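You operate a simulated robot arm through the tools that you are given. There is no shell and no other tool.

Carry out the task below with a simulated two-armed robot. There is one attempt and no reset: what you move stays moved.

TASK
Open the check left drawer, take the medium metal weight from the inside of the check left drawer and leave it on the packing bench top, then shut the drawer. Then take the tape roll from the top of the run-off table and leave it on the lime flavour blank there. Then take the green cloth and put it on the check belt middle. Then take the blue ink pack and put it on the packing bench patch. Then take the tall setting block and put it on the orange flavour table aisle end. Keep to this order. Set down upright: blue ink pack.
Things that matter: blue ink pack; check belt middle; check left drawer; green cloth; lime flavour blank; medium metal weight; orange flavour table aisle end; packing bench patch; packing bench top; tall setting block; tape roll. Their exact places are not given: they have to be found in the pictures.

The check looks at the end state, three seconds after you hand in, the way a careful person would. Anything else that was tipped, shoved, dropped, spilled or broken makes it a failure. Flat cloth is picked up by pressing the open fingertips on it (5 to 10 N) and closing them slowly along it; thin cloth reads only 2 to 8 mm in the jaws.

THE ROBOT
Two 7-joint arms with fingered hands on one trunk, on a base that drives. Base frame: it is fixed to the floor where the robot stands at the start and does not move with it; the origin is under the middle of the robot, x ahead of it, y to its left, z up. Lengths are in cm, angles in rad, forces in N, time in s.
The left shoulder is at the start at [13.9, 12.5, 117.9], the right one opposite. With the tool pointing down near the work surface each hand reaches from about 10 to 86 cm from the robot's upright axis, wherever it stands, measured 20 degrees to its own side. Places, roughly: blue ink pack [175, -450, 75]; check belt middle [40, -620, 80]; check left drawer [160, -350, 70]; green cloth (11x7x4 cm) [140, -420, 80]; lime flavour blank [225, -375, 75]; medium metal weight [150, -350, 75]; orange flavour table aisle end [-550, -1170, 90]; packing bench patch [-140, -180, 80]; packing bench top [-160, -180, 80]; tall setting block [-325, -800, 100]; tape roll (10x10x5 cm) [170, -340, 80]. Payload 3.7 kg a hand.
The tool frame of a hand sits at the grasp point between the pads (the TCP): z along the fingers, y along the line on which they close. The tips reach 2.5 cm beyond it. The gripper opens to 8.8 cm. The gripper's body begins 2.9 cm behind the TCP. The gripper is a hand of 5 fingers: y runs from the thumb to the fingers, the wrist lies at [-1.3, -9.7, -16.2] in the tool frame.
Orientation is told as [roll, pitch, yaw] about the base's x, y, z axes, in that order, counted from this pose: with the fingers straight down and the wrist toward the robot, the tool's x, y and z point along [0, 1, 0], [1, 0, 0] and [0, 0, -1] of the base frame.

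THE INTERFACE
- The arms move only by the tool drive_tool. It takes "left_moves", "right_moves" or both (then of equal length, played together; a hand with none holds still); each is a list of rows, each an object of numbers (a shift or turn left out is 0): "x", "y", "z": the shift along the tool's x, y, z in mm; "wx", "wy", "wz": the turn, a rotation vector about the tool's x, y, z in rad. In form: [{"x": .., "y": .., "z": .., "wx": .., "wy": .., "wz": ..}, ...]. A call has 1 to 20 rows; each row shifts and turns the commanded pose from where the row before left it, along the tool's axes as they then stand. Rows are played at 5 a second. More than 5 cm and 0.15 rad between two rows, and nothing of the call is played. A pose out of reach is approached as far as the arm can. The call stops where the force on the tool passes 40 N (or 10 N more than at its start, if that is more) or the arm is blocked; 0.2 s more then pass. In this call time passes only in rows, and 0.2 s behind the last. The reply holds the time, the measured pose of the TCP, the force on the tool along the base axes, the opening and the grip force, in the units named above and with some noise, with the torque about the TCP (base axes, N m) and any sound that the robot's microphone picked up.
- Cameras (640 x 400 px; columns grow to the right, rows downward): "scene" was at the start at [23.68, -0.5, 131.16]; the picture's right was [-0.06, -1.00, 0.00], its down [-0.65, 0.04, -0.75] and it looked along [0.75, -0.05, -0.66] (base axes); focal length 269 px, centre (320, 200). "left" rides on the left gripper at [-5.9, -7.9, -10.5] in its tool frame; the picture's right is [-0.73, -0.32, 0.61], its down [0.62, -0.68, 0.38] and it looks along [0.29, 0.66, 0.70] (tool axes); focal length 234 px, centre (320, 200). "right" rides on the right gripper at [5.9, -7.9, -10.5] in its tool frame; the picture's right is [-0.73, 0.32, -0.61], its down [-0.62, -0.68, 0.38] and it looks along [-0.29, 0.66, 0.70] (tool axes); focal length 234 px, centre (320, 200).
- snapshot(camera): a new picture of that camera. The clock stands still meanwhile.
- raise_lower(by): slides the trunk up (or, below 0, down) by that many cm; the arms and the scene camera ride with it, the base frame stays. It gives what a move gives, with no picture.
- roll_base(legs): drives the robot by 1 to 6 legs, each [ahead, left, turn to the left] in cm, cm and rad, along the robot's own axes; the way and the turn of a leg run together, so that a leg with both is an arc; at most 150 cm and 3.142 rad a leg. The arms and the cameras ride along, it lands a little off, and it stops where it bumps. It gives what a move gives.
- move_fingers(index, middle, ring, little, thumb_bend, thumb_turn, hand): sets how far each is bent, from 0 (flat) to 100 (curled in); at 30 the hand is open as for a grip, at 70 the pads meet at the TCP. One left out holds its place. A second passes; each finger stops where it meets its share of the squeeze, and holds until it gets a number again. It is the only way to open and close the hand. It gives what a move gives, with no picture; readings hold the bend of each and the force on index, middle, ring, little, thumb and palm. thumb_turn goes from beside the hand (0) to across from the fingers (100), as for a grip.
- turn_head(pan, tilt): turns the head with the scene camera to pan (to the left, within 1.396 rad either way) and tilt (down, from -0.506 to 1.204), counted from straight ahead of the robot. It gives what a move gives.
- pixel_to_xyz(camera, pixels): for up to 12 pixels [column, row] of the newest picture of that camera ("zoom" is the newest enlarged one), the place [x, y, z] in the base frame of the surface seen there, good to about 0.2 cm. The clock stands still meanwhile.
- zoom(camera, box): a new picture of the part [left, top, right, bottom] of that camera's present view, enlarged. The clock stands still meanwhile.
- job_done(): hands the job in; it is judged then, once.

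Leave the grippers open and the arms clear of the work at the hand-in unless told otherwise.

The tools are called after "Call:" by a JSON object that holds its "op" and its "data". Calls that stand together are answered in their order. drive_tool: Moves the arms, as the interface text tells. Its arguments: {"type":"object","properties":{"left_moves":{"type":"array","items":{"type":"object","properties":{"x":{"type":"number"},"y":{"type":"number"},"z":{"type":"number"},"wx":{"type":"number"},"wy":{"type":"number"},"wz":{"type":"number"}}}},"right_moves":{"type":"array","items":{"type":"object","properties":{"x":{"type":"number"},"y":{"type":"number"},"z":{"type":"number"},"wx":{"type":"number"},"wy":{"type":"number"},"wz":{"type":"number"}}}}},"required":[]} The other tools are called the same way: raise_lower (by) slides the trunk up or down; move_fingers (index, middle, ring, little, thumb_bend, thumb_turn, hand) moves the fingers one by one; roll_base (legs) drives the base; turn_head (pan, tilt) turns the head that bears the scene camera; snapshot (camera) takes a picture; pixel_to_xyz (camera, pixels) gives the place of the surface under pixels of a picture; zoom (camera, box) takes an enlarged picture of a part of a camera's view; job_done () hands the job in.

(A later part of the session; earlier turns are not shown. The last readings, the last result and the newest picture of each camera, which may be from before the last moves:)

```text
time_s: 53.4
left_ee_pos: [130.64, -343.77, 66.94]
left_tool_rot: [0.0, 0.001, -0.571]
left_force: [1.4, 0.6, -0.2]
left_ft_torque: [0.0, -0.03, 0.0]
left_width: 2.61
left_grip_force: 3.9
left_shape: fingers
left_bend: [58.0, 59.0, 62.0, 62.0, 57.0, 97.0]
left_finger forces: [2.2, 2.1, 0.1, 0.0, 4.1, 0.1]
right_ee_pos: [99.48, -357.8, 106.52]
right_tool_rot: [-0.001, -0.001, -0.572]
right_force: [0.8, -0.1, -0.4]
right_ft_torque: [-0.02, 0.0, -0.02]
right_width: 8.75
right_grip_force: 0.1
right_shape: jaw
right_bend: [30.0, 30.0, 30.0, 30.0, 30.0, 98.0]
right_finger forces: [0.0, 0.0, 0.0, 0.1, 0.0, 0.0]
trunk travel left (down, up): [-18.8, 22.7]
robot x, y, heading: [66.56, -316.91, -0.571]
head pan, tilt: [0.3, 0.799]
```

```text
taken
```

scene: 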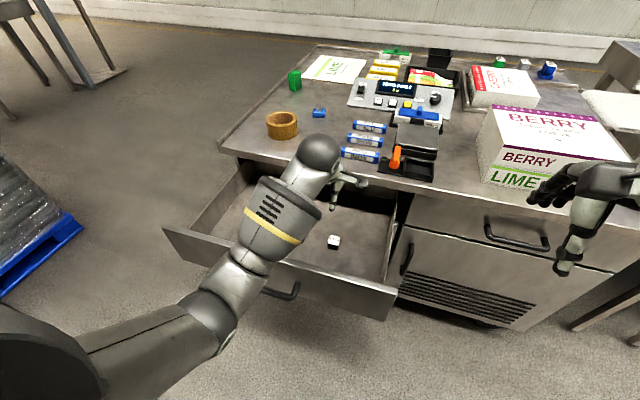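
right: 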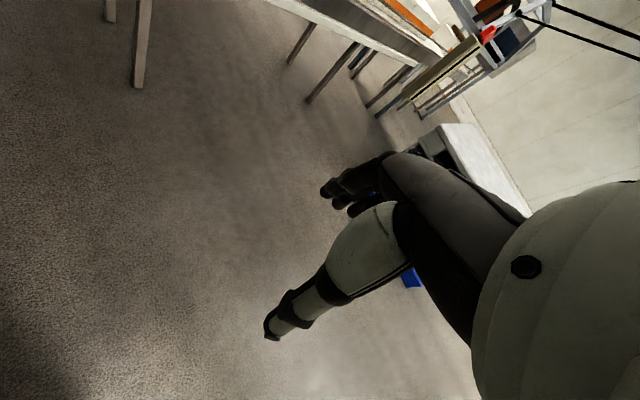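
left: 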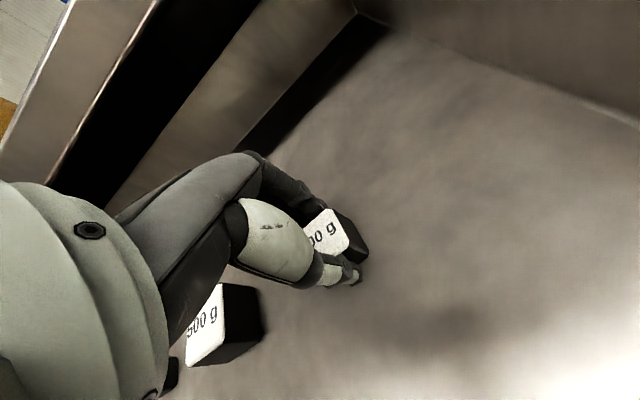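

Index, middle and thumb hold the weight (width 2.61, 4 N). I tighten a bit, then lift 20 cm.

Call:
{"op": "move_fingers", "data": {"hand": "left", "index": 70, "middle": 70, "thumb_bend": 70}}

Call:
{"op": "drive_tool", "data": {"left_moves": [{"z": -10}, {"z": -20}, {"z": -30}, {"z": -35}, {"z": -35}, {"z": -35}, {"z": -35}]}}

Call:
{"op": "snapshot", "data": {"camera": "left"}}

Call:
{"op": "snapshot", "data": {"camera": "scene"}}

```text
time_s: 54.4
left_ee_pos: [130.71, -343.82, 66.94]
left_tool_rot: [-0.001, 0.002, -0.57]
left_force: [-0.6, -0.1, 0.0]
left_ft_torque: [0.0, -0.02, 0.0]
left_width: 2.52
left_grip_force: 10.5
left_shape: fingers
left_bend: [60.0, 63.0, 62.0, 62.0, 57.0, 96.0]
left_finger forces: [5.4, 5.0, 0.0, 0.0, 10.2, 0.0]
right_ee_pos: [99.39, -357.84, 106.54]
right_tool_rot: [-0.001, 0.0, -0.571]
right_force: [-0.5, -0.1, 0.2]
right_ft_torque: [0.03, 0.0, 0.0]
right_width: 8.76
right_grip_force: 0.1
right_shape: jaw
right_bend: [30.0, 30.0, 30.0, 30.0, 30.0, 98.0]
right_finger forces: [0.0, 0.0, 0.0, 0.1, 0.1, 0.1]
trunk travel left (down, up): [-18.8, 22.7]
robot x, y, heading: [67.1, -316.88, -0.567]
head pan, tilt: [0.3, 0.799]
```

```text
time_s: 56.0
left_ee_pos: [130.8, -343.81, 86.87]
left_tool_rot: [0.0, 0.002, -0.569]
left_force: [0.4, -0.3, -1.6]
left_ft_torque: [0.03, -0.02, 0.02]
left_width: 2.52
left_grip_force: 9.8
left_shape: fingers
left_bend: [60.0, 64.0, 62.0, 62.0, 57.0, 96.0]
left_finger forces: [5.4, 4.7, 0.0, 0.0, 10.0, 0.0]
right_ee_pos: [99.38, -357.87, 106.5]
right_tool_rot: [0.001, 0.001, -0.571]
right_force: [0.6, -0.6, -0.5]
right_ft_torque: [-0.02, 0.01, -0.02]
right_width: 8.75
right_grip_force: 0.0
right_shape: jaw
right_bend: [30.0, 30.0, 30.0, 30.0, 30.0, 98.0]
right_finger forces: [0.0, 0.1, 0.0, 0.0, 0.0, 0.0]
trunk travel left (down, up): [-18.8, 22.7]
robot x, y, heading: [66.56, -316.97, -0.567]
head pan, tilt: [0.3, 0.799]
```

```text
taken
```

left: 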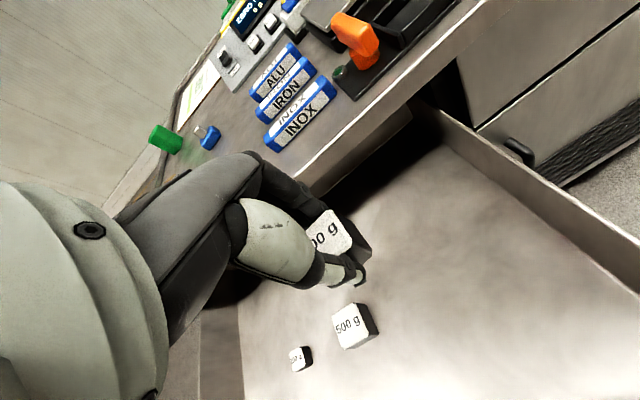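

```text
taken
```

scene: 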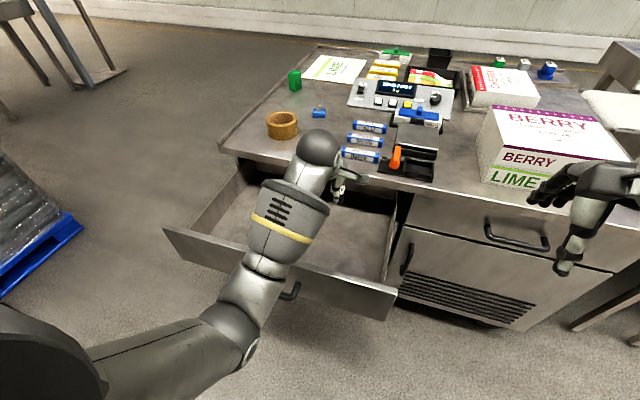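

The weight is held. I raise it and pull it back toward me, then back the base away from the open drawer.

Call:
{"op": "drive_tool", "data": {"left_moves": [{"y": -20, "z": -25, "x": 10}, {"y": -25, "z": -25, "x": 15}, {"y": -25, "z": -25, "x": 15}, {"y": -25, "z": -25, "x": 15}, {"y": -25, "z": -15, "x": 15}]}}

Call:
{"op": "roll_base", "data": {"legs": [[-90, 0, 0], [0, 0, 1.6]]}}

Call:
{"op": "turn_head", "data": {"pan": 1.0, "tilt": 0.35}}

Call:
{"op": "snapshot", "data": {"camera": "scene"}}

```text
time_s: 57.2
left_ee_pos: [124.39, -331.17, 98.51]
left_tool_rot: [-0.001, 0.002, -0.571]
left_force: [0.2, -0.3, -3.3]
left_ft_torque: [0.04, -0.01, 0.01]
left_width: 2.48
left_grip_force: 10.0
left_shape: fingers
left_bend: [60.0, 64.0, 62.0, 62.0, 57.0, 96.0]
left_finger forces: [5.4, 4.5, 0.0, 0.0, 10.0, 0.1]
right_ee_pos: [99.45, -357.64, 106.67]
right_tool_rot: [-0.001, -0.003, -0.571]
right_force: [0.1, -0.1, -0.3]
right_ft_torque: [-0.03, -0.01, 0.0]
right_width: 8.79
right_grip_force: 0.0
right_shape: jaw
right_bend: [30.0, 30.0, 30.0, 30.0, 30.0, 98.0]
right_finger forces: [0.0, 0.0, 0.0, 0.0, 0.1, 0.1]
trunk travel left (down, up): [-18.8, 22.7]
robot x, y, heading: [66.69, -316.87, -0.566]
head pan, tilt: [0.3, 0.799]
```

```text
time_s: 65.8
left_ee_pos: [3.07, -209.94, 98.43]
left_tool_rot: [0.0, 0.001, 1.032]
left_force: [-0.6, -0.4, -2.7]
left_ft_torque: [0.01, -0.03, -0.01]
left_width: 2.43
left_grip_force: 9.1
left_shape: fingers
left_bend: [61.0, 64.0, 62.0, 62.0, 57.0, 96.0]
left_finger forces: [5.2, 4.3, 0.1, 0.1, 9.4, 0.0]
right_ee_pos: [30.34, -234.12, 106.63]
right_tool_rot: [0.0, -0.001, 1.033]
right_force: [0.2, -0.3, -0.2]
right_ft_torque: [-0.02, 0.01, 0.02]
right_width: 8.78
right_grip_force: 0.0
right_shape: jaw
right_bend: [30.0, 30.0, 30.0, 30.0, 30.0, 98.0]
right_finger forces: [0.1, 0.1, 0.0, 0.0, 0.0, 0.1]
trunk travel left (down, up): [-18.8, 22.7]
robot x, y, heading: [-9.31, -268.1, 1.029]
head pan, tilt: [0.3, 0.799]
```

```text
time_s: 66.9
left_ee_pos: [3.1, -209.97, 98.35]
left_tool_rot: [0.001, 0.002, 1.034]
left_force: [0.9, -0.1, -2.6]
left_ft_torque: [-0.02, -0.01, -0.03]
left_width: 2.45
left_grip_force: 9.5
left_shape: fingers
left_bend: [61.0, 64.0, 62.0, 62.0, 57.0, 96.0]
left_finger forces: [5.2, 4.2, 0.0, 0.0, 9.4, 0.1]
right_ee_pos: [30.35, -234.17, 106.57]
right_tool_rot: [-0.001, 0.001, 1.032]
right_force: [-0.3, 0.7, 0.1]
right_ft_torque: [-0.01, 0.03, -0.03]
right_width: 8.77
right_grip_force: 0.0
right_shape: jaw
right_bend: [30.0, 30.0, 30.0, 30.0, 30.0, 98.0]
right_finger forces: [0.0, 0.1, 0.0, 0.0, 0.1, 0.0]
trunk travel left (down, up): [-18.8, 22.7]
robot x, y, heading: [-9.58, -268.33, 1.029]
head pan, tilt: [1.0, 0.351]
```

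```text
taken
```

scene: 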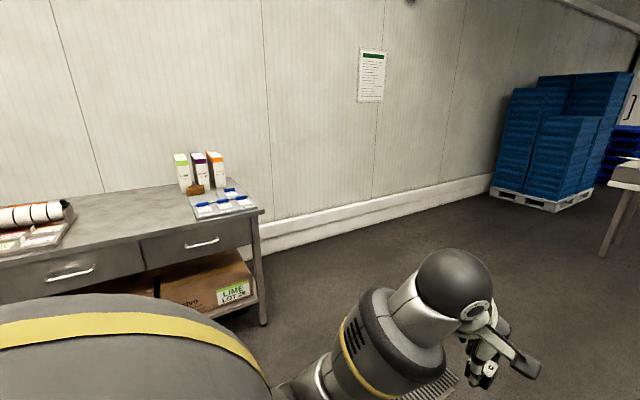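

The packing bench is visible on the left. I measure its edges.

Call:
{"op": "pixel_to_xyz", "data": {"camera": "scene", "pixels": [[261, 211], [150, 235], [20, 262], [240, 183], [120, 215], [160, 210], [100, 240], [225, 197], [200, 185], [220, 250], [70, 276], [60, 207]]}}

Call:
{"op": "turn_head", "data": {"pan": 1.39, "tilt": 0.45}}

Call:
{"op": "snapshot", "data": {"camera": "scene"}}

```text
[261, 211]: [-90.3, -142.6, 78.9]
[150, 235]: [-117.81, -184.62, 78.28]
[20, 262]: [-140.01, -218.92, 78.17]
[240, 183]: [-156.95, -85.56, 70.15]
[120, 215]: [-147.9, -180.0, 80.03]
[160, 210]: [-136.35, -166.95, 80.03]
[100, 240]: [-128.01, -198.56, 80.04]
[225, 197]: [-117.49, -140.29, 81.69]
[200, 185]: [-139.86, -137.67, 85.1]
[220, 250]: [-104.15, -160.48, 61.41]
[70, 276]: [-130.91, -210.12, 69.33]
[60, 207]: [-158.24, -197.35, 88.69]
```

```text
time_s: 67.8
left_ee_pos: [3.02, -209.82, 98.41]
left_tool_rot: [0.001, 0.002, 1.032]
left_force: [0.1, 0.7, -1.5]
left_ft_torque: [0.0, -0.03, 0.0]
left_width: 2.43
left_grip_force: 9.2
left_shape: fingers
left_bend: [61.0, 64.0, 62.0, 62.0, 57.0, 96.0]
left_finger forces: [5.3, 4.2, 0.0, 0.1, 9.5, 0.1]
right_ee_pos: [30.47, -233.99, 106.49]
right_tool_rot: [0.0, 0.0, 1.031]
right_force: [-0.2, -0.2, 0.4]
right_ft_torque: [0.01, -0.03, -0.01]
right_width: 8.77
right_grip_force: 0.1
right_shape: jaw
right_bend: [30.0, 30.0, 30.0, 30.0, 30.0, 98.0]
right_finger forces: [0.0, 0.1, 0.0, 0.1, 0.1, 0.0]
trunk travel left (down, up): [-18.8, 22.7]
robot x, y, heading: [-9.66, -268.34, 1.031]
head pan, tilt: [1.389, 0.45]
```

```text
taken
```

scene: 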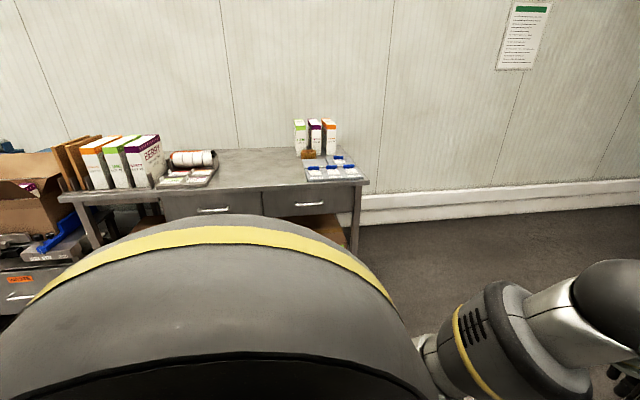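

The bench front edge runs along the same direction; the bench faces me at heading ≈2.565. I zoom in on the bench top to see any marked patch.

Call:
{"op": "zoom", "data": {"camera": "scene", "box": [130, 110, 390, 230]}}

```text
2.46 times, centred on (260, 170) of scene
```

zoom: 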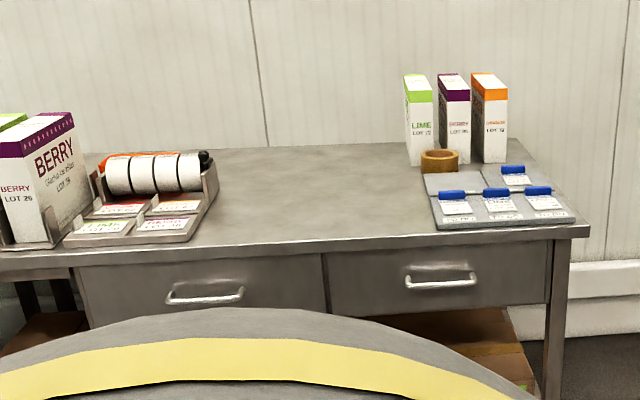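

The middle of the bench top is free between the roll tray and the blue-label tray. I measure the free area.

Call:
{"op": "pixel_to_xyz", "data": {"camera": "zoom", "pixels": [[216, 190], [200, 238], [430, 185], [437, 225], [320, 195], [320, 150], [320, 240], [440, 155], [105, 195], [575, 220]]}}

```text
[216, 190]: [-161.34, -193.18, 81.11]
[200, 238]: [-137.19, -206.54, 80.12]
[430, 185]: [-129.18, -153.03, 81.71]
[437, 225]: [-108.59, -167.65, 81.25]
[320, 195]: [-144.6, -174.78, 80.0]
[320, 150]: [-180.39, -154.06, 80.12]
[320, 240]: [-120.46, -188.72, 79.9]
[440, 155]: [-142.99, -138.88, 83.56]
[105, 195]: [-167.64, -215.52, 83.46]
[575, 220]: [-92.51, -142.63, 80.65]
```

Free area spans about 49 cm. I'll set the weight on its left part, leaving the centre (patch) free. I turn to face the bench and approach most of the way.

Call:
{"op": "roll_base", "data": {"legs": [[0, 0, 1.535], [62, -12, 0]]}}

Call:
{"op": "turn_head", "data": {"pan": 0.1, "tilt": 0.65}}

Call:
{"op": "snapshot", "data": {"camera": "scene"}}

```text
time_s: 75.0
left_ee_pos: [-112.64, -210.3, 98.52]
left_tool_rot: [-0.001, 0.002, 2.573]
left_force: [0.8, -0.6, -2.5]
left_ft_torque: [0.0, 0.03, 0.0]
left_width: 2.39
left_grip_force: 9.6
left_shape: fingers
left_bend: [61.0, 64.0, 62.0, 62.0, 58.0, 96.0]
left_finger forces: [5.1, 4.1, 0.0, 0.0, 9.1, 0.0]
right_ee_pos: [-87.69, -183.7, 106.54]
right_tool_rot: [0.0, 0.0, 2.574]
right_force: [-0.4, -0.5, -0.5]
right_ft_torque: [-0.01, 0.0, -0.01]
right_width: 8.77
right_grip_force: 0.0
right_shape: jaw
right_bend: [30.0, 30.0, 30.0, 30.0, 30.0, 98.0]
right_finger forces: [0.1, 0.1, 0.0, 0.0, 0.1, 0.1]
trunk travel left (down, up): [-18.8, 22.7]
robot x, y, heading: [-54.89, -224.94, 2.576]
head pan, tilt: [1.389, 0.45]
```

```text
time_s: 76.5
left_ee_pos: [-112.57, -210.38, 98.45]
left_tool_rot: [-0.001, 0.002, 2.572]
left_force: [0.1, 0.5, -1.7]
left_ft_torque: [0.01, 0.01, 0.0]
left_width: 2.39
left_grip_force: 9.2
left_shape: fingers
left_bend: [61.0, 64.0, 62.0, 62.0, 58.0, 96.0]
left_finger forces: [5.1, 4.0, 0.1, 0.1, 9.1, 0.0]
right_ee_pos: [-87.65, -183.75, 106.63]
right_tool_rot: [0.0, 0.0, 2.574]
right_force: [-0.9, -0.5, -0.6]
right_ft_torque: [-0.01, 0.01, 0.01]
right_width: 8.8
right_grip_force: 0.1
right_shape: jaw
right_bend: [30.0, 30.0, 30.0, 30.0, 30.0, 98.0]
right_finger forces: [0.1, 0.0, 0.1, 0.0, 0.1, 0.0]
trunk travel left (down, up): [-18.8, 22.7]
robot x, y, heading: [-54.78, -224.23, 2.572]
head pan, tilt: [0.099, 0.649]
```

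```text
taken
```

scene: 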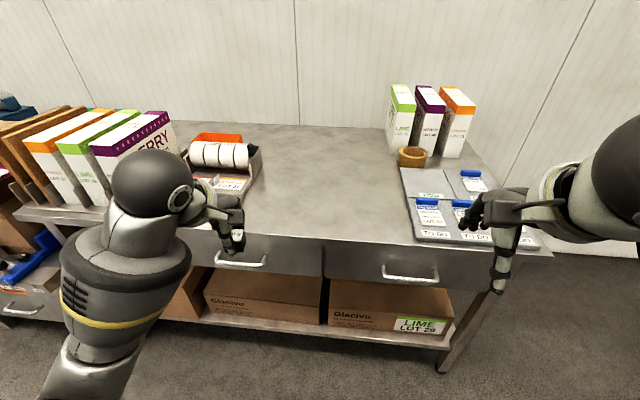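

The route is clear. I drive the last 24 cm ahead.

Call:
{"op": "roll_base", "data": {"legs": [[24, 0, 0]]}}

Call:
{"op": "snapshot", "data": {"camera": "left"}}

Call:
{"op": "snapshot", "data": {"camera": "scene"}}

```text
time_s: 78.3
left_ee_pos: [-132.99, -197.55, 98.5]
left_tool_rot: [0.002, 0.0, 2.577]
left_force: [0.5, 0.3, -2.1]
left_ft_torque: [0.0, -0.01, 0.02]
left_width: 2.41
left_grip_force: 9.0
left_shape: fingers
left_bend: [61.0, 64.0, 62.0, 62.0, 58.0, 96.0]
left_finger forces: [5.1, 4.1, 0.1, 0.0, 9.0, 0.0]
right_ee_pos: [-108.04, -170.88, 106.49]
right_tool_rot: [0.0, 0.001, 2.577]
right_force: [-0.2, 0.1, 0.0]
right_ft_torque: [0.02, -0.02, -0.01]
right_width: 8.78
right_grip_force: 0.1
right_shape: jaw
right_bend: [30.0, 30.0, 30.0, 30.0, 30.0, 98.0]
right_finger forces: [0.1, 0.1, 0.0, 0.1, 0.0, 0.0]
trunk travel left (down, up): [-18.8, 22.7]
robot x, y, heading: [-75.26, -211.64, 2.574]
head pan, tilt: [0.099, 0.649]
```

```text
taken
```

left: 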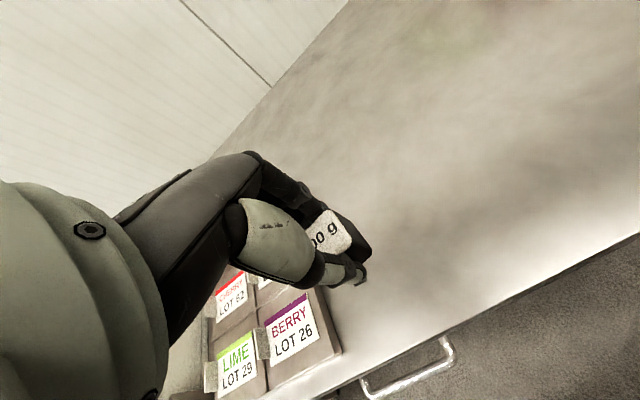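

```text
taken
```

scene: 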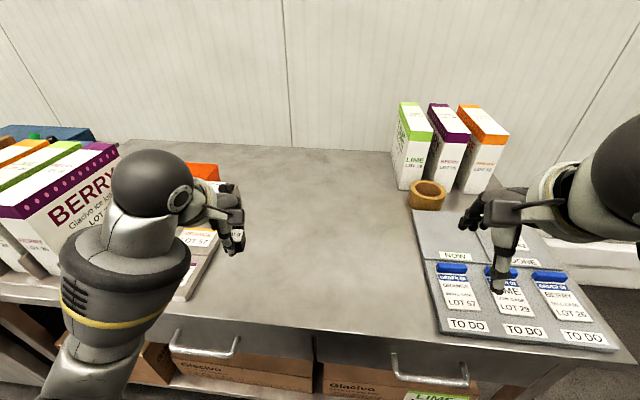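

The weight hangs over the bench near the front. I move it 20 cm deeper and 1.5 cm right, staying high, then check.

Call:
{"op": "drive_tool", "data": {"left_moves": [{"x": -3, "y": 40}, {"x": -3, "y": 40}, {"x": -3, "y": 40}, {"x": -3, "y": 40}, {"x": -3, "y": 40}]}}

Call:
{"op": "snapshot", "data": {"camera": "left"}}

Call:
{"op": "snapshot", "data": {"camera": "scene"}}

```text
time_s: 79.5
left_ee_pos: [-148.88, -185.44, 98.41]
left_tool_rot: [0.001, 0.0, 2.574]
left_force: [0.5, 0.9, -2.8]
left_ft_torque: [0.03, 0.01, 0.01]
left_width: 2.4
left_grip_force: 9.5
left_shape: fingers
left_bend: [61.0, 64.0, 62.0, 62.0, 58.0, 96.0]
left_finger forces: [5.1, 4.0, 0.0, 0.0, 9.1, 0.0]
right_ee_pos: [-108.14, -170.94, 106.51]
right_tool_rot: [-0.001, 0.002, 2.578]
right_force: [0.1, -0.5, 0.5]
right_ft_torque: [-0.03, -0.01, -0.02]
right_width: 8.76
right_grip_force: 0.1
right_shape: jaw
right_bend: [30.0, 30.0, 30.0, 30.0, 30.0, 98.0]
right_finger forces: [0.0, 0.0, 0.0, 0.0, 0.1, 0.0]
trunk travel left (down, up): [-18.8, 22.7]
robot x, y, heading: [-75.06, -211.47, 2.577]
head pan, tilt: [0.099, 0.649]
```

```text
taken
```

left: 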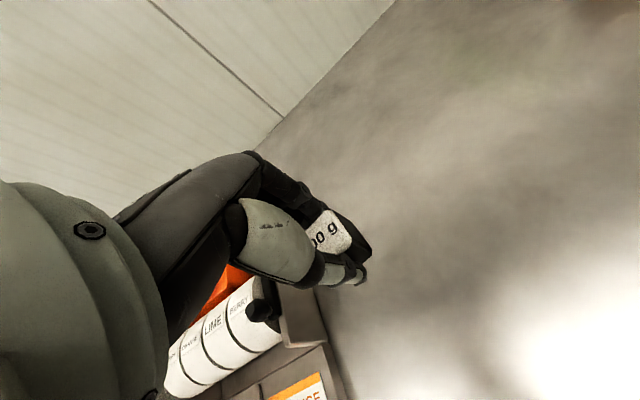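

```text
taken
```

scene: 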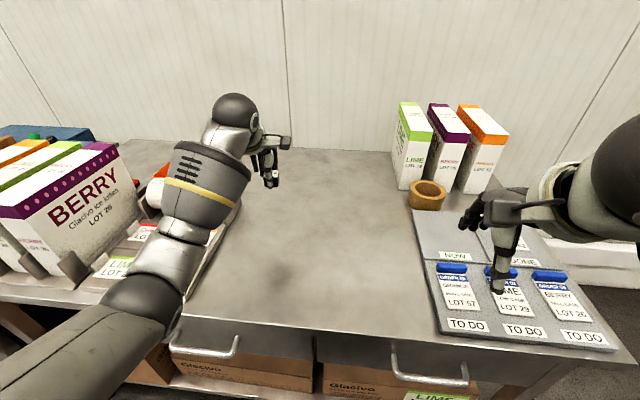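

The hand is about 12 cm right of the roll tray, n≈-24. I descend 13 cm, then slowly the last bit with force watch.

Call:
{"op": "drive_tool", "data": {"left_moves": [{"z": 30}, {"z": 30}, {"z": 30}, {"z": 25}, {"z": 15}, {"z": 8}, {"z": 5}, {"z": 4}]}}

Call:
{"op": "snapshot", "data": {"camera": "left"}}

```text
time_s: 81.3
left_ee_pos: [-149.11, -185.57, 83.72]
left_tool_rot: [-0.001, 0.004, 2.576]
left_force: [-1.0, -0.2, -1.8]
left_ft_torque: [-0.01, -0.01, -0.02]
left_width: 2.39
left_grip_force: 9.2
left_shape: fingers
left_bend: [61.0, 64.0, 62.0, 62.0, 58.0, 96.0]
left_finger forces: [5.1, 4.0, 0.0, 0.0, 9.0, 0.1]
right_ee_pos: [-107.99, -171.01, 106.54]
right_tool_rot: [0.001, 0.001, 2.576]
right_force: [0.2, -0.2, 0.1]
right_ft_torque: [-0.02, 0.01, 0.01]
right_width: 8.77
right_grip_force: 0.0
right_shape: jaw
right_bend: [30.0, 30.0, 30.0, 30.0, 30.0, 98.0]
right_finger forces: [0.0, 0.0, 0.1, 0.0, 0.0, 0.0]
trunk travel left (down, up): [-18.8, 22.7]
robot x, y, heading: [-75.31, -211.8, 2.574]
head pan, tilt: [0.099, 0.649]
```

```text
taken
```

left: 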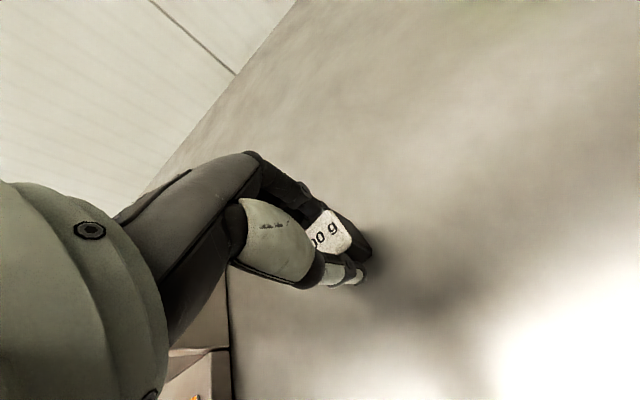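

About 0.6 cm remain. I go down in 2 mm steps.

Call:
{"op": "drive_tool", "data": {"left_moves": [{"z": 2}, {"z": 2}, {"z": 1.5}, {"z": 1}]}}

```text
time_s: 82.3
left_ee_pos: [-148.97, -185.57, 83.06]
left_tool_rot: [0.0, 0.001, 2.575]
left_force: [0.7, 0.2, 0.2]
left_ft_torque: [0.03, 0.02, 0.01]
left_width: 2.39
left_grip_force: 9.3
left_shape: fingers
left_bend: [61.0, 64.0, 62.0, 62.0, 58.0, 96.0]
left_finger forces: [5.2, 4.2, 0.1, 0.0, 9.9, 0.0]
right_ee_pos: [-108.09, -170.89, 106.7]
right_tool_rot: [0.0, 0.001, 2.576]
right_force: [0.1, 0.0, -0.7]
right_ft_torque: [0.0, -0.01, -0.04]
right_width: 8.74
right_grip_force: 0.0
right_shape: jaw
right_bend: [30.0, 30.0, 30.0, 30.0, 30.0, 98.0]
right_finger forces: [0.0, 0.1, 0.0, 0.0, 0.1, 0.0]
trunk travel left (down, up): [-18.8, 22.7]
robot x, y, heading: [-74.88, -211.64, 2.579]
head pan, tilt: [0.099, 0.649]
```

The vertical force went from -2 to about 0, so the weight rests on the bench. I open the fingers.

Call:
{"op": "move_fingers", "data": {"hand": "left", "index": 50, "middle": 50, "ring": 50, "little": 50, "thumb_bend": 50}}

Call:
{"op": "move_fingers", "data": {"hand": "left", "index": 36, "middle": 36, "ring": 36, "little": 36, "thumb_bend": 36}}

Call:
{"op": "snapshot", "data": {"camera": "left"}}

```text
time_s: 83.3
left_ee_pos: [-148.88, -185.49, 83.01]
left_tool_rot: [-0.001, 0.0, 2.576]
left_force: [0.0, 0.9, 0.3]
left_ft_torque: [0.0, 0.0, 0.0]
left_width: 4.15
left_grip_force: 0.0
left_shape: fingers
left_bend: [50.0, 50.0, 50.0, 50.0, 50.0, 97.0]
left_finger forces: [0.1, 0.0, 0.0, 0.0, 0.1, 0.0]
right_ee_pos: [-108.05, -170.91, 106.74]
right_tool_rot: [0.002, -0.002, 2.576]
right_force: [0.0, -0.7, -0.4]
right_ft_torque: [0.01, 0.02, -0.02]
right_width: 8.77
right_grip_force: 0.0
right_shape: jaw
right_bend: [30.0, 30.0, 30.0, 30.0, 30.0, 98.0]
right_finger forces: [0.0, 0.1, 0.0, 0.0, 0.0, 0.0]
trunk travel left (down, up): [-18.8, 22.7]
robot x, y, heading: [-74.72, -211.52, 2.578]
head pan, tilt: [0.099, 0.649]
```

```text
time_s: 84.3
left_ee_pos: [-149.0, -185.61, 83.14]
left_tool_rot: [0.0, 0.001, 2.574]
left_force: [-0.7, -0.3, -0.1]
left_ft_torque: [0.02, -0.01, 0.02]
left_width: 7.17
left_grip_force: 0.2
left_shape: fingers
left_bend: [36.0, 36.0, 36.0, 36.0, 36.0, 97.0]
left_finger forces: [0.0, 0.1, 0.0, 0.0, 0.0, 0.0]
right_ee_pos: [-107.89, -170.89, 106.5]
right_tool_rot: [0.0, 0.001, 2.576]
right_force: [0.2, 0.2, -1.1]
right_ft_torque: [0.02, 0.03, -0.02]
right_width: 8.75
right_grip_force: 0.1
right_shape: jaw
right_bend: [30.0, 30.0, 30.0, 30.0, 30.0, 98.0]
right_finger forces: [0.0, 0.1, 0.0, 0.0, 0.0, 0.1]
trunk travel left (down, up): [-18.8, 22.7]
robot x, y, heading: [-74.89, -211.82, 2.578]
head pan, tilt: [0.099, 0.649]
```

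```text
taken
```

left: 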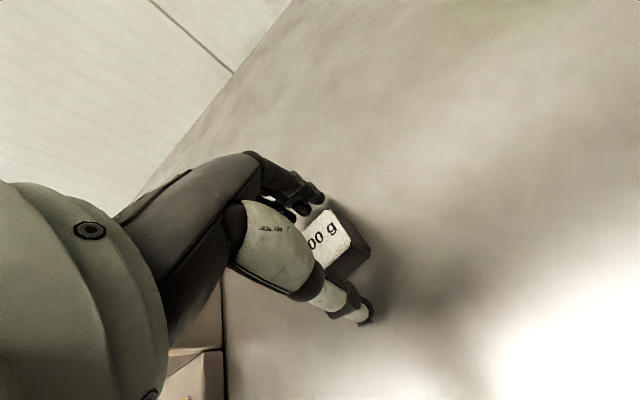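

The weight stands free on the bench. I lift the hand straight up 16 cm and bring it back.

Call:
{"op": "drive_tool", "data": {"left_moves": [{"z": -20}, {"z": -30}, {"z": -40}, {"z": -40}, {"z": -30}, {"y": -45}, {"y": -45}, {"y": -45}, {"y": -45}, {"y": -45}]}}

Call:
{"op": "snapshot", "data": {"camera": "scene"}}

```text
time_s: 86.5
left_ee_pos: [-129.72, -197.84, 99.01]
left_tool_rot: [0.0, 0.002, 2.575]
left_force: [0.3, -0.2, 0.0]
left_ft_torque: [0.01, 0.02, -0.03]
left_width: 7.2
left_grip_force: 0.1
left_shape: fingers
left_bend: [36.0, 36.0, 36.0, 36.0, 36.0, 97.0]
left_finger forces: [0.1, 0.1, 0.1, 0.0, 0.0, 0.0]
right_ee_pos: [-107.95, -170.91, 106.64]
right_tool_rot: [0.0, -0.002, 2.576]
right_force: [-0.2, 0.0, -0.2]
right_ft_torque: [-0.01, 0.03, 0.02]
right_width: 8.77
right_grip_force: 0.0
right_shape: jaw
right_bend: [30.0, 30.0, 30.0, 30.0, 30.0, 98.0]
right_finger forces: [0.1, 0.0, 0.0, 0.0, 0.0, 0.1]
trunk travel left (down, up): [-18.8, 22.7]
robot x, y, heading: [-74.99, -211.9, 2.58]
head pan, tilt: [0.099, 0.649]
```

```text
taken
```

scene: 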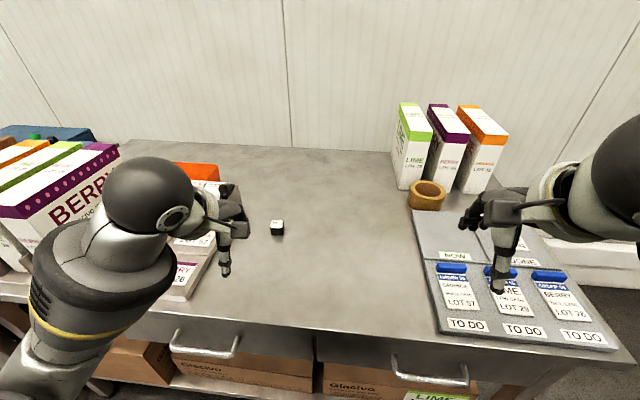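

The 200 g weight sits on the bench at (278,227). Now back to shut the drawer: I back off, turn around, and approach the cabinet partway.

Call:
{"op": "roll_base", "data": {"legs": [[-70, 0, 0], [0, 0, -3.14], [75, 0, 0]]}}

Call:
{"op": "turn_head", "data": {"pan": 0.2, "tilt": 0.7}}

Call:
{"op": "snapshot", "data": {"camera": "scene"}}

```text
time_s: 101.3
left_ee_pos: [102.15, -301.68, 99.06]
left_tool_rot: [0.0, 0.002, -0.557]
left_force: [-0.1, 0.0, -1.2]
left_ft_torque: [0.0, -0.01, 0.02]
left_width: 7.18
left_grip_force: 0.0
left_shape: fingers
left_bend: [36.0, 36.0, 36.0, 36.0, 36.0, 97.0]
left_finger forces: [0.0, 0.0, 0.1, 0.0, 0.0, 0.0]
right_ee_pos: [80.64, -328.71, 106.53]
right_tool_rot: [0.0, 0.0, -0.555]
right_force: [0.0, 0.6, -0.3]
right_ft_torque: [-0.02, 0.02, 0.01]
right_width: 8.75
right_grip_force: 0.1
right_shape: jaw
right_bend: [30.0, 30.0, 30.0, 30.0, 30.0, 98.0]
right_finger forces: [0.0, 0.0, 0.0, 0.0, 0.1, 0.1]
trunk travel left (down, up): [-18.8, 22.7]
robot x, y, heading: [46.71, -288.22, -0.553]
head pan, tilt: [0.099, 0.649]
```

```text
time_s: 101.9
left_ee_pos: [102.2, -301.71, 99.11]
left_tool_rot: [0.0, 0.002, -0.555]
left_force: [-0.2, -0.6, -0.2]
left_ft_torque: [0.04, -0.02, 0.01]
left_width: 7.2
left_grip_force: 0.1
left_shape: fingers
left_bend: [36.0, 36.0, 36.0, 36.0, 36.0, 97.0]
left_finger forces: [0.0, 0.0, 0.0, 0.0, 0.0, 0.0]
right_ee_pos: [80.49, -328.69, 106.66]
right_tool_rot: [0.001, -0.001, -0.556]
right_force: [0.2, -0.2, 0.6]
right_ft_torque: [-0.01, 0.01, 0.01]
right_width: 8.78
right_grip_force: 0.1
right_shape: jaw
right_bend: [30.0, 30.0, 30.0, 30.0, 30.0, 98.0]
right_finger forces: [0.0, 0.0, 0.0, 0.0, 0.0, 0.0]
trunk travel left (down, up): [-18.8, 22.7]
robot x, y, heading: [47.65, -288.28, -0.558]
head pan, tilt: [0.201, 0.7]
```

```text
taken
```

scene: 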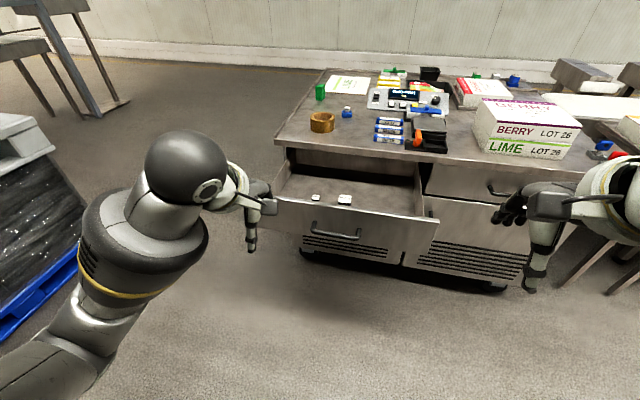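

I turn the left hand to point forward again while lowering it to z≈69, and close it to a beak to push the drawer front to the left of its handle.

Call:
{"op": "move_fingers", "data": {"hand": "left", "index": 70, "middle": 70, "ring": 70, "little": 70, "thumb_bend": 70}}

Call:
{"op": "drive_tool", "data": {"left_moves": [{"x": 3.5, "z": 30, "wx": -0.14}, {"x": 3.5, "z": 29.7, "y": -4.2, "wx": -0.14}, {"x": 3.5, "z": 28.8, "y": -8.3, "wx": -0.14}, {"x": 3.5, "z": 27.4, "y": -12.2, "wx": -0.14}, {"x": 3.5, "z": 25.4, "y": -15.9, "wx": -0.14}, {"x": 3.5, "z": 22.9, "y": -19.3, "wx": -0.14}, {"x": 3.5, "z": 20, "y": -22.3, "wx": -0.14}, {"x": 3.5, "z": 16.7, "y": -24.9, "wx": -0.14}, {"x": 3.5, "z": 13.1, "y": -27, "wx": -0.14}, {"x": 3.5, "z": 9.2, "y": -28.6, "wx": -0.14}]}}

Call:
{"op": "snapshot", "data": {"camera": "scene"}}

```text
time_s: 102.9
left_ee_pos: [102.16, -301.71, 99.03]
left_tool_rot: [-0.001, 0.002, -0.557]
left_force: [-0.1, 0.9, 0.2]
left_ft_torque: [-0.02, 0.0, -0.01]
left_width: 0.0
left_grip_force: 0.0
left_shape: fingers
left_bend: [70.0, 70.0, 70.0, 70.0, 70.0, 97.0]
left_finger forces: [0.0, 0.0, 0.1, 0.0, 0.1, 0.1]
right_ee_pos: [80.59, -328.68, 106.57]
right_tool_rot: [0.001, 0.0, -0.556]
right_force: [1.0, 0.1, -0.5]
right_ft_torque: [-0.03, 0.01, 0.02]
right_width: 8.79
right_grip_force: 0.1
right_shape: jaw
right_bend: [30.0, 30.0, 30.0, 30.0, 30.0, 98.0]
right_finger forces: [0.0, 0.1, 0.1, 0.0, 0.0, 0.1]
trunk travel left (down, up): [-18.8, 22.7]
robot x, y, heading: [47.55, -288.61, -0.552]
head pan, tilt: [0.201, 0.7]
```

```text
time_s: 105.1
left_ee_pos: [104.15, -298.67, 69.03]
left_tool_rot: [0.004, -1.4, -0.556]
left_force: [-0.6, -0.8, 0.1]
left_ft_torque: [0.04, -0.03, -0.01]
left_width: 0.0
left_grip_force: 0.0
left_shape: fingers
left_bend: [70.0, 70.0, 70.0, 70.0, 70.0, 97.0]
left_finger forces: [0.1, 0.0, 0.0, 0.1, 0.1, 0.0]
right_ee_pos: [80.59, -328.68, 106.51]
right_tool_rot: [-0.001, 0.0, -0.553]
right_force: [-0.2, -0.3, -0.1]
right_ft_torque: [0.0, 0.02, 0.0]
right_width: 8.76
right_grip_force: 0.0
right_shape: jaw
right_bend: [30.0, 30.0, 30.0, 30.0, 30.0, 98.0]
right_finger forces: [0.1, 0.1, 0.1, 0.0, 0.1, 0.0]
trunk travel left (down, up): [-18.8, 22.7]
robot x, y, heading: [47.17, -288.23, -0.551]
head pan, tilt: [0.201, 0.7]
```

```text
taken
```

scene: 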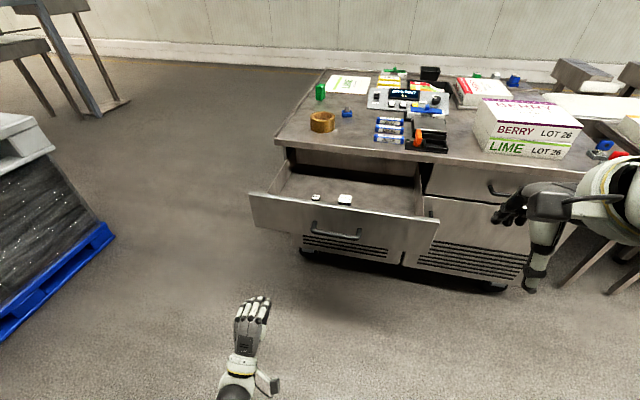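

The hand points forward, tip at about 28 cm before the drawer front and left of the handle. I drive ahead 24 cm (with a small heading fix), look, then push.

Call:
{"op": "roll_base", "data": {"legs": [[24, 0, -0.02]]}}

Call:
{"op": "snapshot", "data": {"camera": "scene"}}

```text
time_s: 106.9
left_ee_pos: [124.07, -312.76, 69.03]
left_tool_rot: [0.0, -1.398, -0.578]
left_force: [-0.5, 0.8, 0.1]
left_ft_torque: [0.01, 0.0, -0.01]
left_width: 0.0
left_grip_force: 0.1
left_shape: fingers
left_bend: [70.0, 70.0, 70.0, 70.0, 70.0, 97.0]
left_finger forces: [0.0, 0.1, 0.0, 0.1, 0.0, 0.0]
right_ee_pos: [99.99, -342.18, 106.56]
right_tool_rot: [-0.002, -0.001, -0.577]
right_force: [-1.1, 0.0, -0.4]
right_ft_torque: [-0.01, 0.01, 0.0]
right_width: 8.78
right_grip_force: 0.1
right_shape: jaw
right_bend: [30.0, 30.0, 30.0, 30.0, 30.0, 98.0]
right_finger forces: [0.0, 0.0, 0.1, 0.0, 0.1, 0.0]
trunk travel left (down, up): [-18.8, 22.7]
robot x, y, heading: [67.76, -301.13, -0.58]
head pan, tilt: [0.201, 0.7]
```

```text
taken
```

scene: 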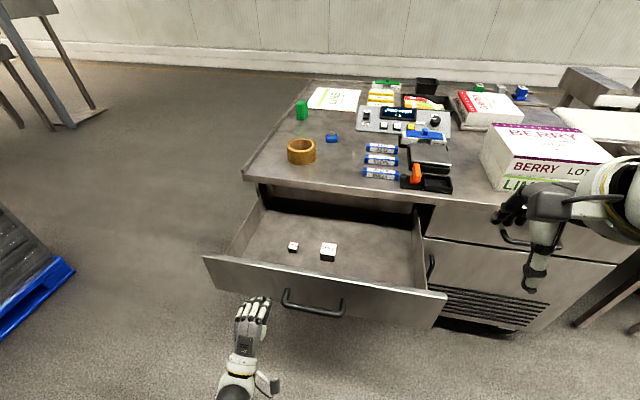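

The hand is just short of the face, left of the handle's end (285,297). I push by driving ahead 26 cm in two legs.

Call:
{"op": "roll_base", "data": {"legs": [[6, 0, 0], [20, 0, 0]]}}

Call:
{"op": "snapshot", "data": {"camera": "scene"}}

```text
time_s: 109.1
left_ee_pos: [145.72, -326.98, 69.14]
left_tool_rot: [0.0, -1.398, -0.581]
left_force: [0.2, 0.8, 0.0]
left_ft_torque: [0.01, 0.0, 0.0]
left_width: 0.0
left_grip_force: 0.0
left_shape: fingers
left_bend: [70.0, 70.0, 70.0, 70.0, 70.0, 97.0]
left_finger forces: [0.1, 0.1, 0.0, 0.0, 0.0, 0.0]
right_ee_pos: [121.6, -356.49, 106.6]
right_tool_rot: [0.0, 0.0, -0.578]
right_force: [0.4, -0.2, 0.4]
right_ft_torque: [-0.01, 0.01, 0.01]
right_width: 8.78
right_grip_force: 0.0
right_shape: jaw
right_bend: [30.0, 30.0, 30.0, 30.0, 30.0, 98.0]
right_finger forces: [0.0, 0.0, 0.1, 0.0, 0.0, 0.0]
trunk travel left (down, up): [-18.8, 22.7]
robot x, y, heading: [89.21, -315.5, -0.582]
head pan, tilt: [0.201, 0.7]
```

```text
taken
```

scene: 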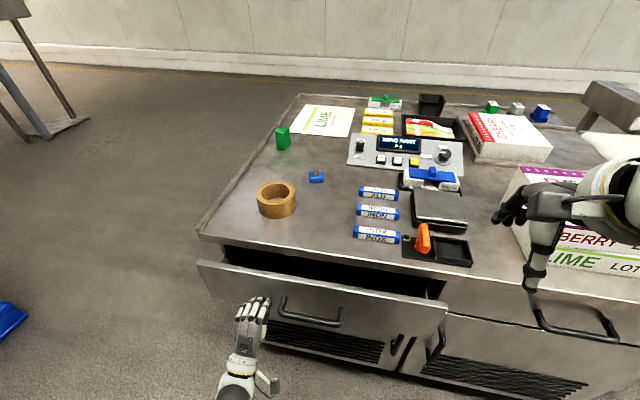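

The drawer is almost in; about 9 cm remain. I push the rest with the arm, which stops on force.

Call:
{"op": "drive_tool", "data": {"left_moves": [{"y": 1.7, "z": 9.85}, {"y": 1.7, "z": 9.85}, {"y": 1.7, "z": 9.85}, {"y": 1.7, "z": 9.85}, {"y": 1.7, "z": 9.85}, {"y": 1.7, "z": 9.85}, {"y": 1.7, "z": 9.85}, {"y": 0.9, "z": 5}, {"y": 0.9, "z": 5}, {"y": 0.9, "z": 5}]}}

Call:
{"op": "snapshot", "data": {"camera": "scene"}}

```text
time_s: 111.3
left_ee_pos: [152.84, -331.69, 69.12]
left_tool_rot: [0.002, -1.398, -0.581]
left_force: [0.3, 0.0, -0.3]
left_ft_torque: [-0.03, 0.01, -0.01]
left_width: 0.0
left_grip_force: 0.1
left_shape: fingers
left_bend: [70.0, 70.0, 70.0, 70.0, 70.0, 97.0]
left_finger forces: [0.0, 0.1, 0.1, 0.0, 0.0, 0.0]
right_ee_pos: [121.63, -356.53, 106.61]
right_tool_rot: [0.001, 0.001, -0.579]
right_force: [0.1, -0.5, -1.2]
right_ft_torque: [0.01, -0.06, -0.02]
right_width: 8.77
right_grip_force: 0.0
right_shape: jaw
right_bend: [30.0, 30.0, 30.0, 30.0, 30.0, 98.0]
right_finger forces: [0.1, 0.0, 0.0, 0.0, 0.1, 0.1]
trunk travel left (down, up): [-18.8, 22.7]
robot x, y, heading: [89.22, -315.36, -0.579]
head pan, tilt: [0.201, 0.7]
```

```text
taken
```

scene: 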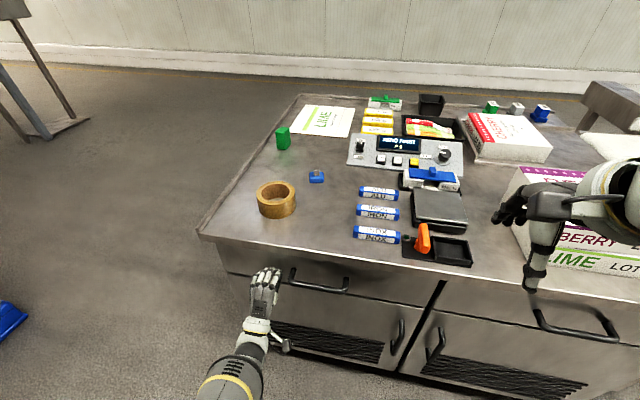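

It looks nearly flush. I measure the left drawer face against the right drawer's face and the frame.

Call:
{"op": "pixel_to_xyz", "data": {"camera": "scene", "pixels": [[235, 262], [330, 275], [380, 290], [420, 295], [455, 298], [500, 312], [245, 305], [400, 330], [300, 262], [350, 270]]}}

Call:
{"op": "zoom", "data": {"camera": "scene", "box": [190, 220, 470, 395]}}

```text
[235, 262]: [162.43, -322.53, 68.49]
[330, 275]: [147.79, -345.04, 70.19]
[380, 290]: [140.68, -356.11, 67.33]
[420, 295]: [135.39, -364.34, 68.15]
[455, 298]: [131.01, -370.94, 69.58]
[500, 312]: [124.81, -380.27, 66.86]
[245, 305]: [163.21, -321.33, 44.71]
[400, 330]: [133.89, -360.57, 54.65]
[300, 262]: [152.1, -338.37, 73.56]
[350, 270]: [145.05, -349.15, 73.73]
```

```text
2.29 times, centred on (330, 308) of scene
```

zoom: 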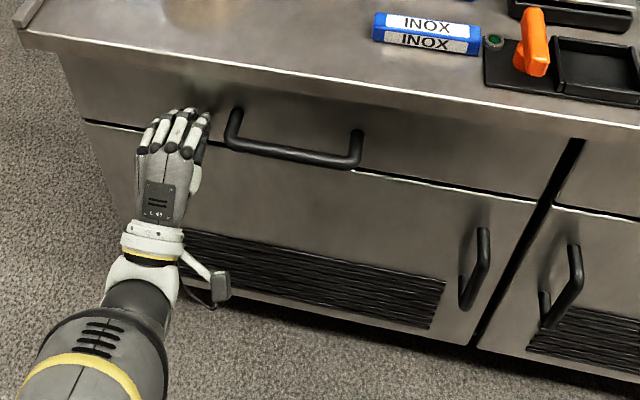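

The faces are flush (both n≈312, same as at the start). I press 6 mm more to make sure it is fully home, then withdraw.

Call:
{"op": "drive_tool", "data": {"left_moves": [{"y": 0.5, "z": 3}, {"y": 0.5, "z": 3}, {"y": 0.3, "z": 2}]}}

```text
time_s: 112.1
left_ee_pos: [153.25, -332.04, 69.23]
left_tool_rot: [0.002, -1.402, -0.582]
left_force: [-22.2, 14.1, 9.4]
left_ft_torque: [-0.08, -0.12, -0.14]
left_width: 0.0
left_grip_force: 13.9
left_shape: fingers
left_bend: [71.0, 71.0, 70.0, 70.0, 69.0, 97.0]
left_finger forces: [21.5, 4.7, 0.0, 0.1, 2.4, 0.0]
right_ee_pos: [121.38, -356.33, 106.67]
right_tool_rot: [0.0, -0.004, -0.579]
right_force: [0.3, 0.3, 0.4]
right_ft_torque: [-0.03, -0.07, 0.0]
right_width: 8.77
right_grip_force: 0.1
right_shape: jaw
right_bend: [30.0, 30.0, 30.0, 30.0, 30.0, 98.0]
right_finger forces: [0.1, 0.0, 0.0, 0.0, 0.1, 0.0]
trunk travel left (down, up): [-18.8, 22.7]
robot x, y, heading: [88.81, -315.53, -0.578]
head pan, tilt: [0.201, 0.7]
```

The drawer is firmly home (25 N reaction). I withdraw the hand straight back, then back the base away.

Call:
{"op": "drive_tool", "data": {"left_moves": [{"y": -1.7, "z": -9.85}, {"y": -2.5, "z": -14.8}, {"y": -2.5, "z": -14.8}, {"y": -2.5, "z": -14.8}, {"y": -2.5, "z": -14.8}]}}

Call:
{"op": "roll_base", "data": {"legs": [[-40, 0, 0]]}}

Call:
{"op": "drive_tool", "data": {"left_moves": [{"y": 28.6, "z": -9.2, "wx": 0.14}, {"y": 27, "z": -13.1, "wx": 0.14}, {"y": 24.9, "z": -16.7, "wx": 0.14}, {"y": 22.3, "z": -20, "wx": 0.14}, {"y": 19.3, "z": -22.9, "wx": 0.14}, {"y": 15.9, "z": -25.4, "wx": 0.14}, {"y": 12.2, "z": -27.4, "wx": 0.14}, {"y": 8.3, "z": -28.8, "wx": 0.14}, {"y": 4.2, "z": -29.7, "wx": 0.14}, {"z": -30, "wx": 0.14}]}}

Call:
{"op": "turn_head", "data": {"pan": 0.6, "tilt": 0.5}}

Call:
{"op": "snapshot", "data": {"camera": "scene"}}

```text
time_s: 113.3
left_ee_pos: [147.61, -328.27, 69.17]
left_tool_rot: [0.0, -1.397, -0.579]
left_force: [0.8, -0.5, -0.6]
left_ft_torque: [0.01, 0.03, 0.01]
left_width: 0.03
left_grip_force: 0.0
left_shape: fingers
left_bend: [70.0, 70.0, 70.0, 70.0, 70.0, 97.0]
left_finger forces: [0.0, 0.1, 0.0, 0.0, 0.0, 0.1]
right_ee_pos: [121.5, -356.45, 106.56]
right_tool_rot: [0.001, -0.001, -0.581]
right_force: [0.4, 0.3, -0.1]
right_ft_torque: [0.01, 0.0, 0.0]
right_width: 8.77
right_grip_force: 0.0
right_shape: jaw
right_bend: [30.0, 30.0, 30.0, 30.0, 30.0, 98.0]
right_finger forces: [0.1, 0.0, 0.1, 0.1, 0.0, 0.0]
trunk travel left (down, up): [-18.8, 22.7]
robot x, y, heading: [89.15, -315.72, -0.578]
head pan, tilt: [0.201, 0.7]
```

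```text
time_s: 115.8
left_ee_pos: [114.29, -306.39, 69.17]
left_tool_rot: [-0.001, -1.398, -0.579]
left_force: [-0.5, 0.4, -0.6]
left_ft_torque: [-0.01, -0.02, 0.01]
left_width: 0.01
left_grip_force: 0.1
left_shape: fingers
left_bend: [70.0, 70.0, 70.0, 70.0, 70.0, 97.0]
left_finger forces: [0.1, 0.1, 0.0, 0.0, 0.0, 0.1]
right_ee_pos: [88.22, -334.61, 106.62]
right_tool_rot: [0.0, 0.0, -0.578]
right_force: [0.1, 0.5, 0.2]
right_ft_torque: [0.02, 0.06, 0.0]
right_width: 8.76
right_grip_force: 0.1
right_shape: jaw
right_bend: [30.0, 30.0, 30.0, 30.0, 30.0, 98.0]
right_finger forces: [0.0, 0.0, 0.0, 0.0, 0.0, 0.0]
trunk travel left (down, up): [-18.8, 22.7]
robot x, y, heading: [55.81, -293.45, -0.581]
head pan, tilt: [0.201, 0.7]
```

```text
time_s: 118.0
left_ee_pos: [110.8, -303.95, 98.89]
left_tool_rot: [-0.002, 0.002, -0.579]
left_force: [-1.2, 0.0, -0.2]
left_ft_torque: [-0.01, -0.01, 0.01]
left_width: 0.0
left_grip_force: 0.1
left_shape: fingers
left_bend: [70.0, 70.0, 70.0, 70.0, 70.0, 98.0]
left_finger forces: [0.0, 0.1, 0.0, 0.0, 0.1, 0.0]
right_ee_pos: [88.41, -334.44, 106.68]
right_tool_rot: [-0.001, -0.001, -0.578]
right_force: [-0.1, 0.5, 0.2]
right_ft_torque: [-0.03, -0.02, -0.02]
right_width: 8.76
right_grip_force: 0.1
right_shape: jaw
right_bend: [30.0, 30.0, 30.0, 30.0, 30.0, 98.0]
right_finger forces: [0.0, 0.1, 0.0, 0.0, 0.0, 0.0]
trunk travel left (down, up): [-18.8, 22.7]
robot x, y, heading: [55.9, -293.73, -0.578]
head pan, tilt: [0.201, 0.7]
```

```text
time_s: 118.8
left_ee_pos: [110.74, -304.21, 98.77]
left_tool_rot: [-0.001, 0.001, -0.579]
left_force: [1.0, -0.4, 0.1]
left_ft_torque: [-0.02, 0.05, 0.02]
left_width: 0.0
left_grip_force: 0.0
left_shape: fingers
left_bend: [70.0, 70.0, 70.0, 70.0, 70.0, 98.0]
left_finger forces: [0.1, 0.0, 0.0, 0.0, 0.0, 0.0]
right_ee_pos: [88.39, -334.52, 106.57]
right_tool_rot: [0.0, -0.001, -0.578]
right_force: [-0.4, -0.8, 0.3]
right_ft_torque: [-0.03, 0.02, -0.02]
right_width: 8.77
right_grip_force: 0.0
right_shape: jaw
right_bend: [30.0, 30.0, 30.0, 30.0, 30.0, 98.0]
right_finger forces: [0.0, 0.0, 0.1, 0.0, 0.0, 0.0]
trunk travel left (down, up): [-18.8, 22.7]
robot x, y, heading: [55.91, -293.59, -0.583]
head pan, tilt: [0.6, 0.499]
```

```text
taken
```

scene: 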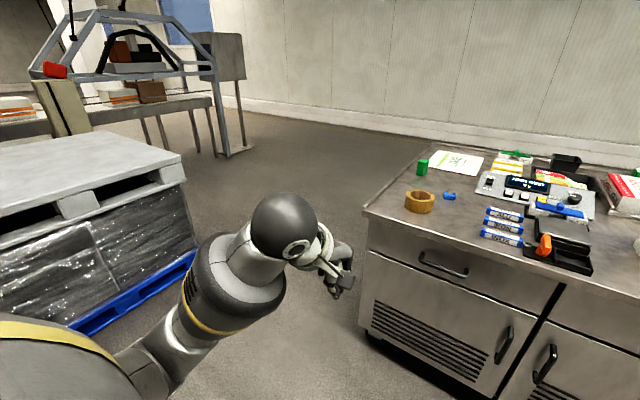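

The aisle between the wrapped pallet and the cabinet is in view. I measure its limits.

Call:
{"op": "pixel_to_xyz", "data": {"camera": "scene", "pixels": [[182, 158], [186, 182], [195, 262], [70, 330], [100, 210], [225, 156], [250, 148], [366, 212], [425, 157], [420, 196], [455, 158], [390, 350]]}}

```text
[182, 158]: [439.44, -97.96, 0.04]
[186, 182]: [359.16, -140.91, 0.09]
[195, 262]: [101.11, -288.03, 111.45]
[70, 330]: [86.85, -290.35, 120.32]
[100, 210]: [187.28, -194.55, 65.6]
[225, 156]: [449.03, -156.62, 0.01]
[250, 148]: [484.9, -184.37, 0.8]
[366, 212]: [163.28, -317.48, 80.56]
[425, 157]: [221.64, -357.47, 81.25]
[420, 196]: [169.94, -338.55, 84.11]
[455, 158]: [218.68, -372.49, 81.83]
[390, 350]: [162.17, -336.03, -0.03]
```

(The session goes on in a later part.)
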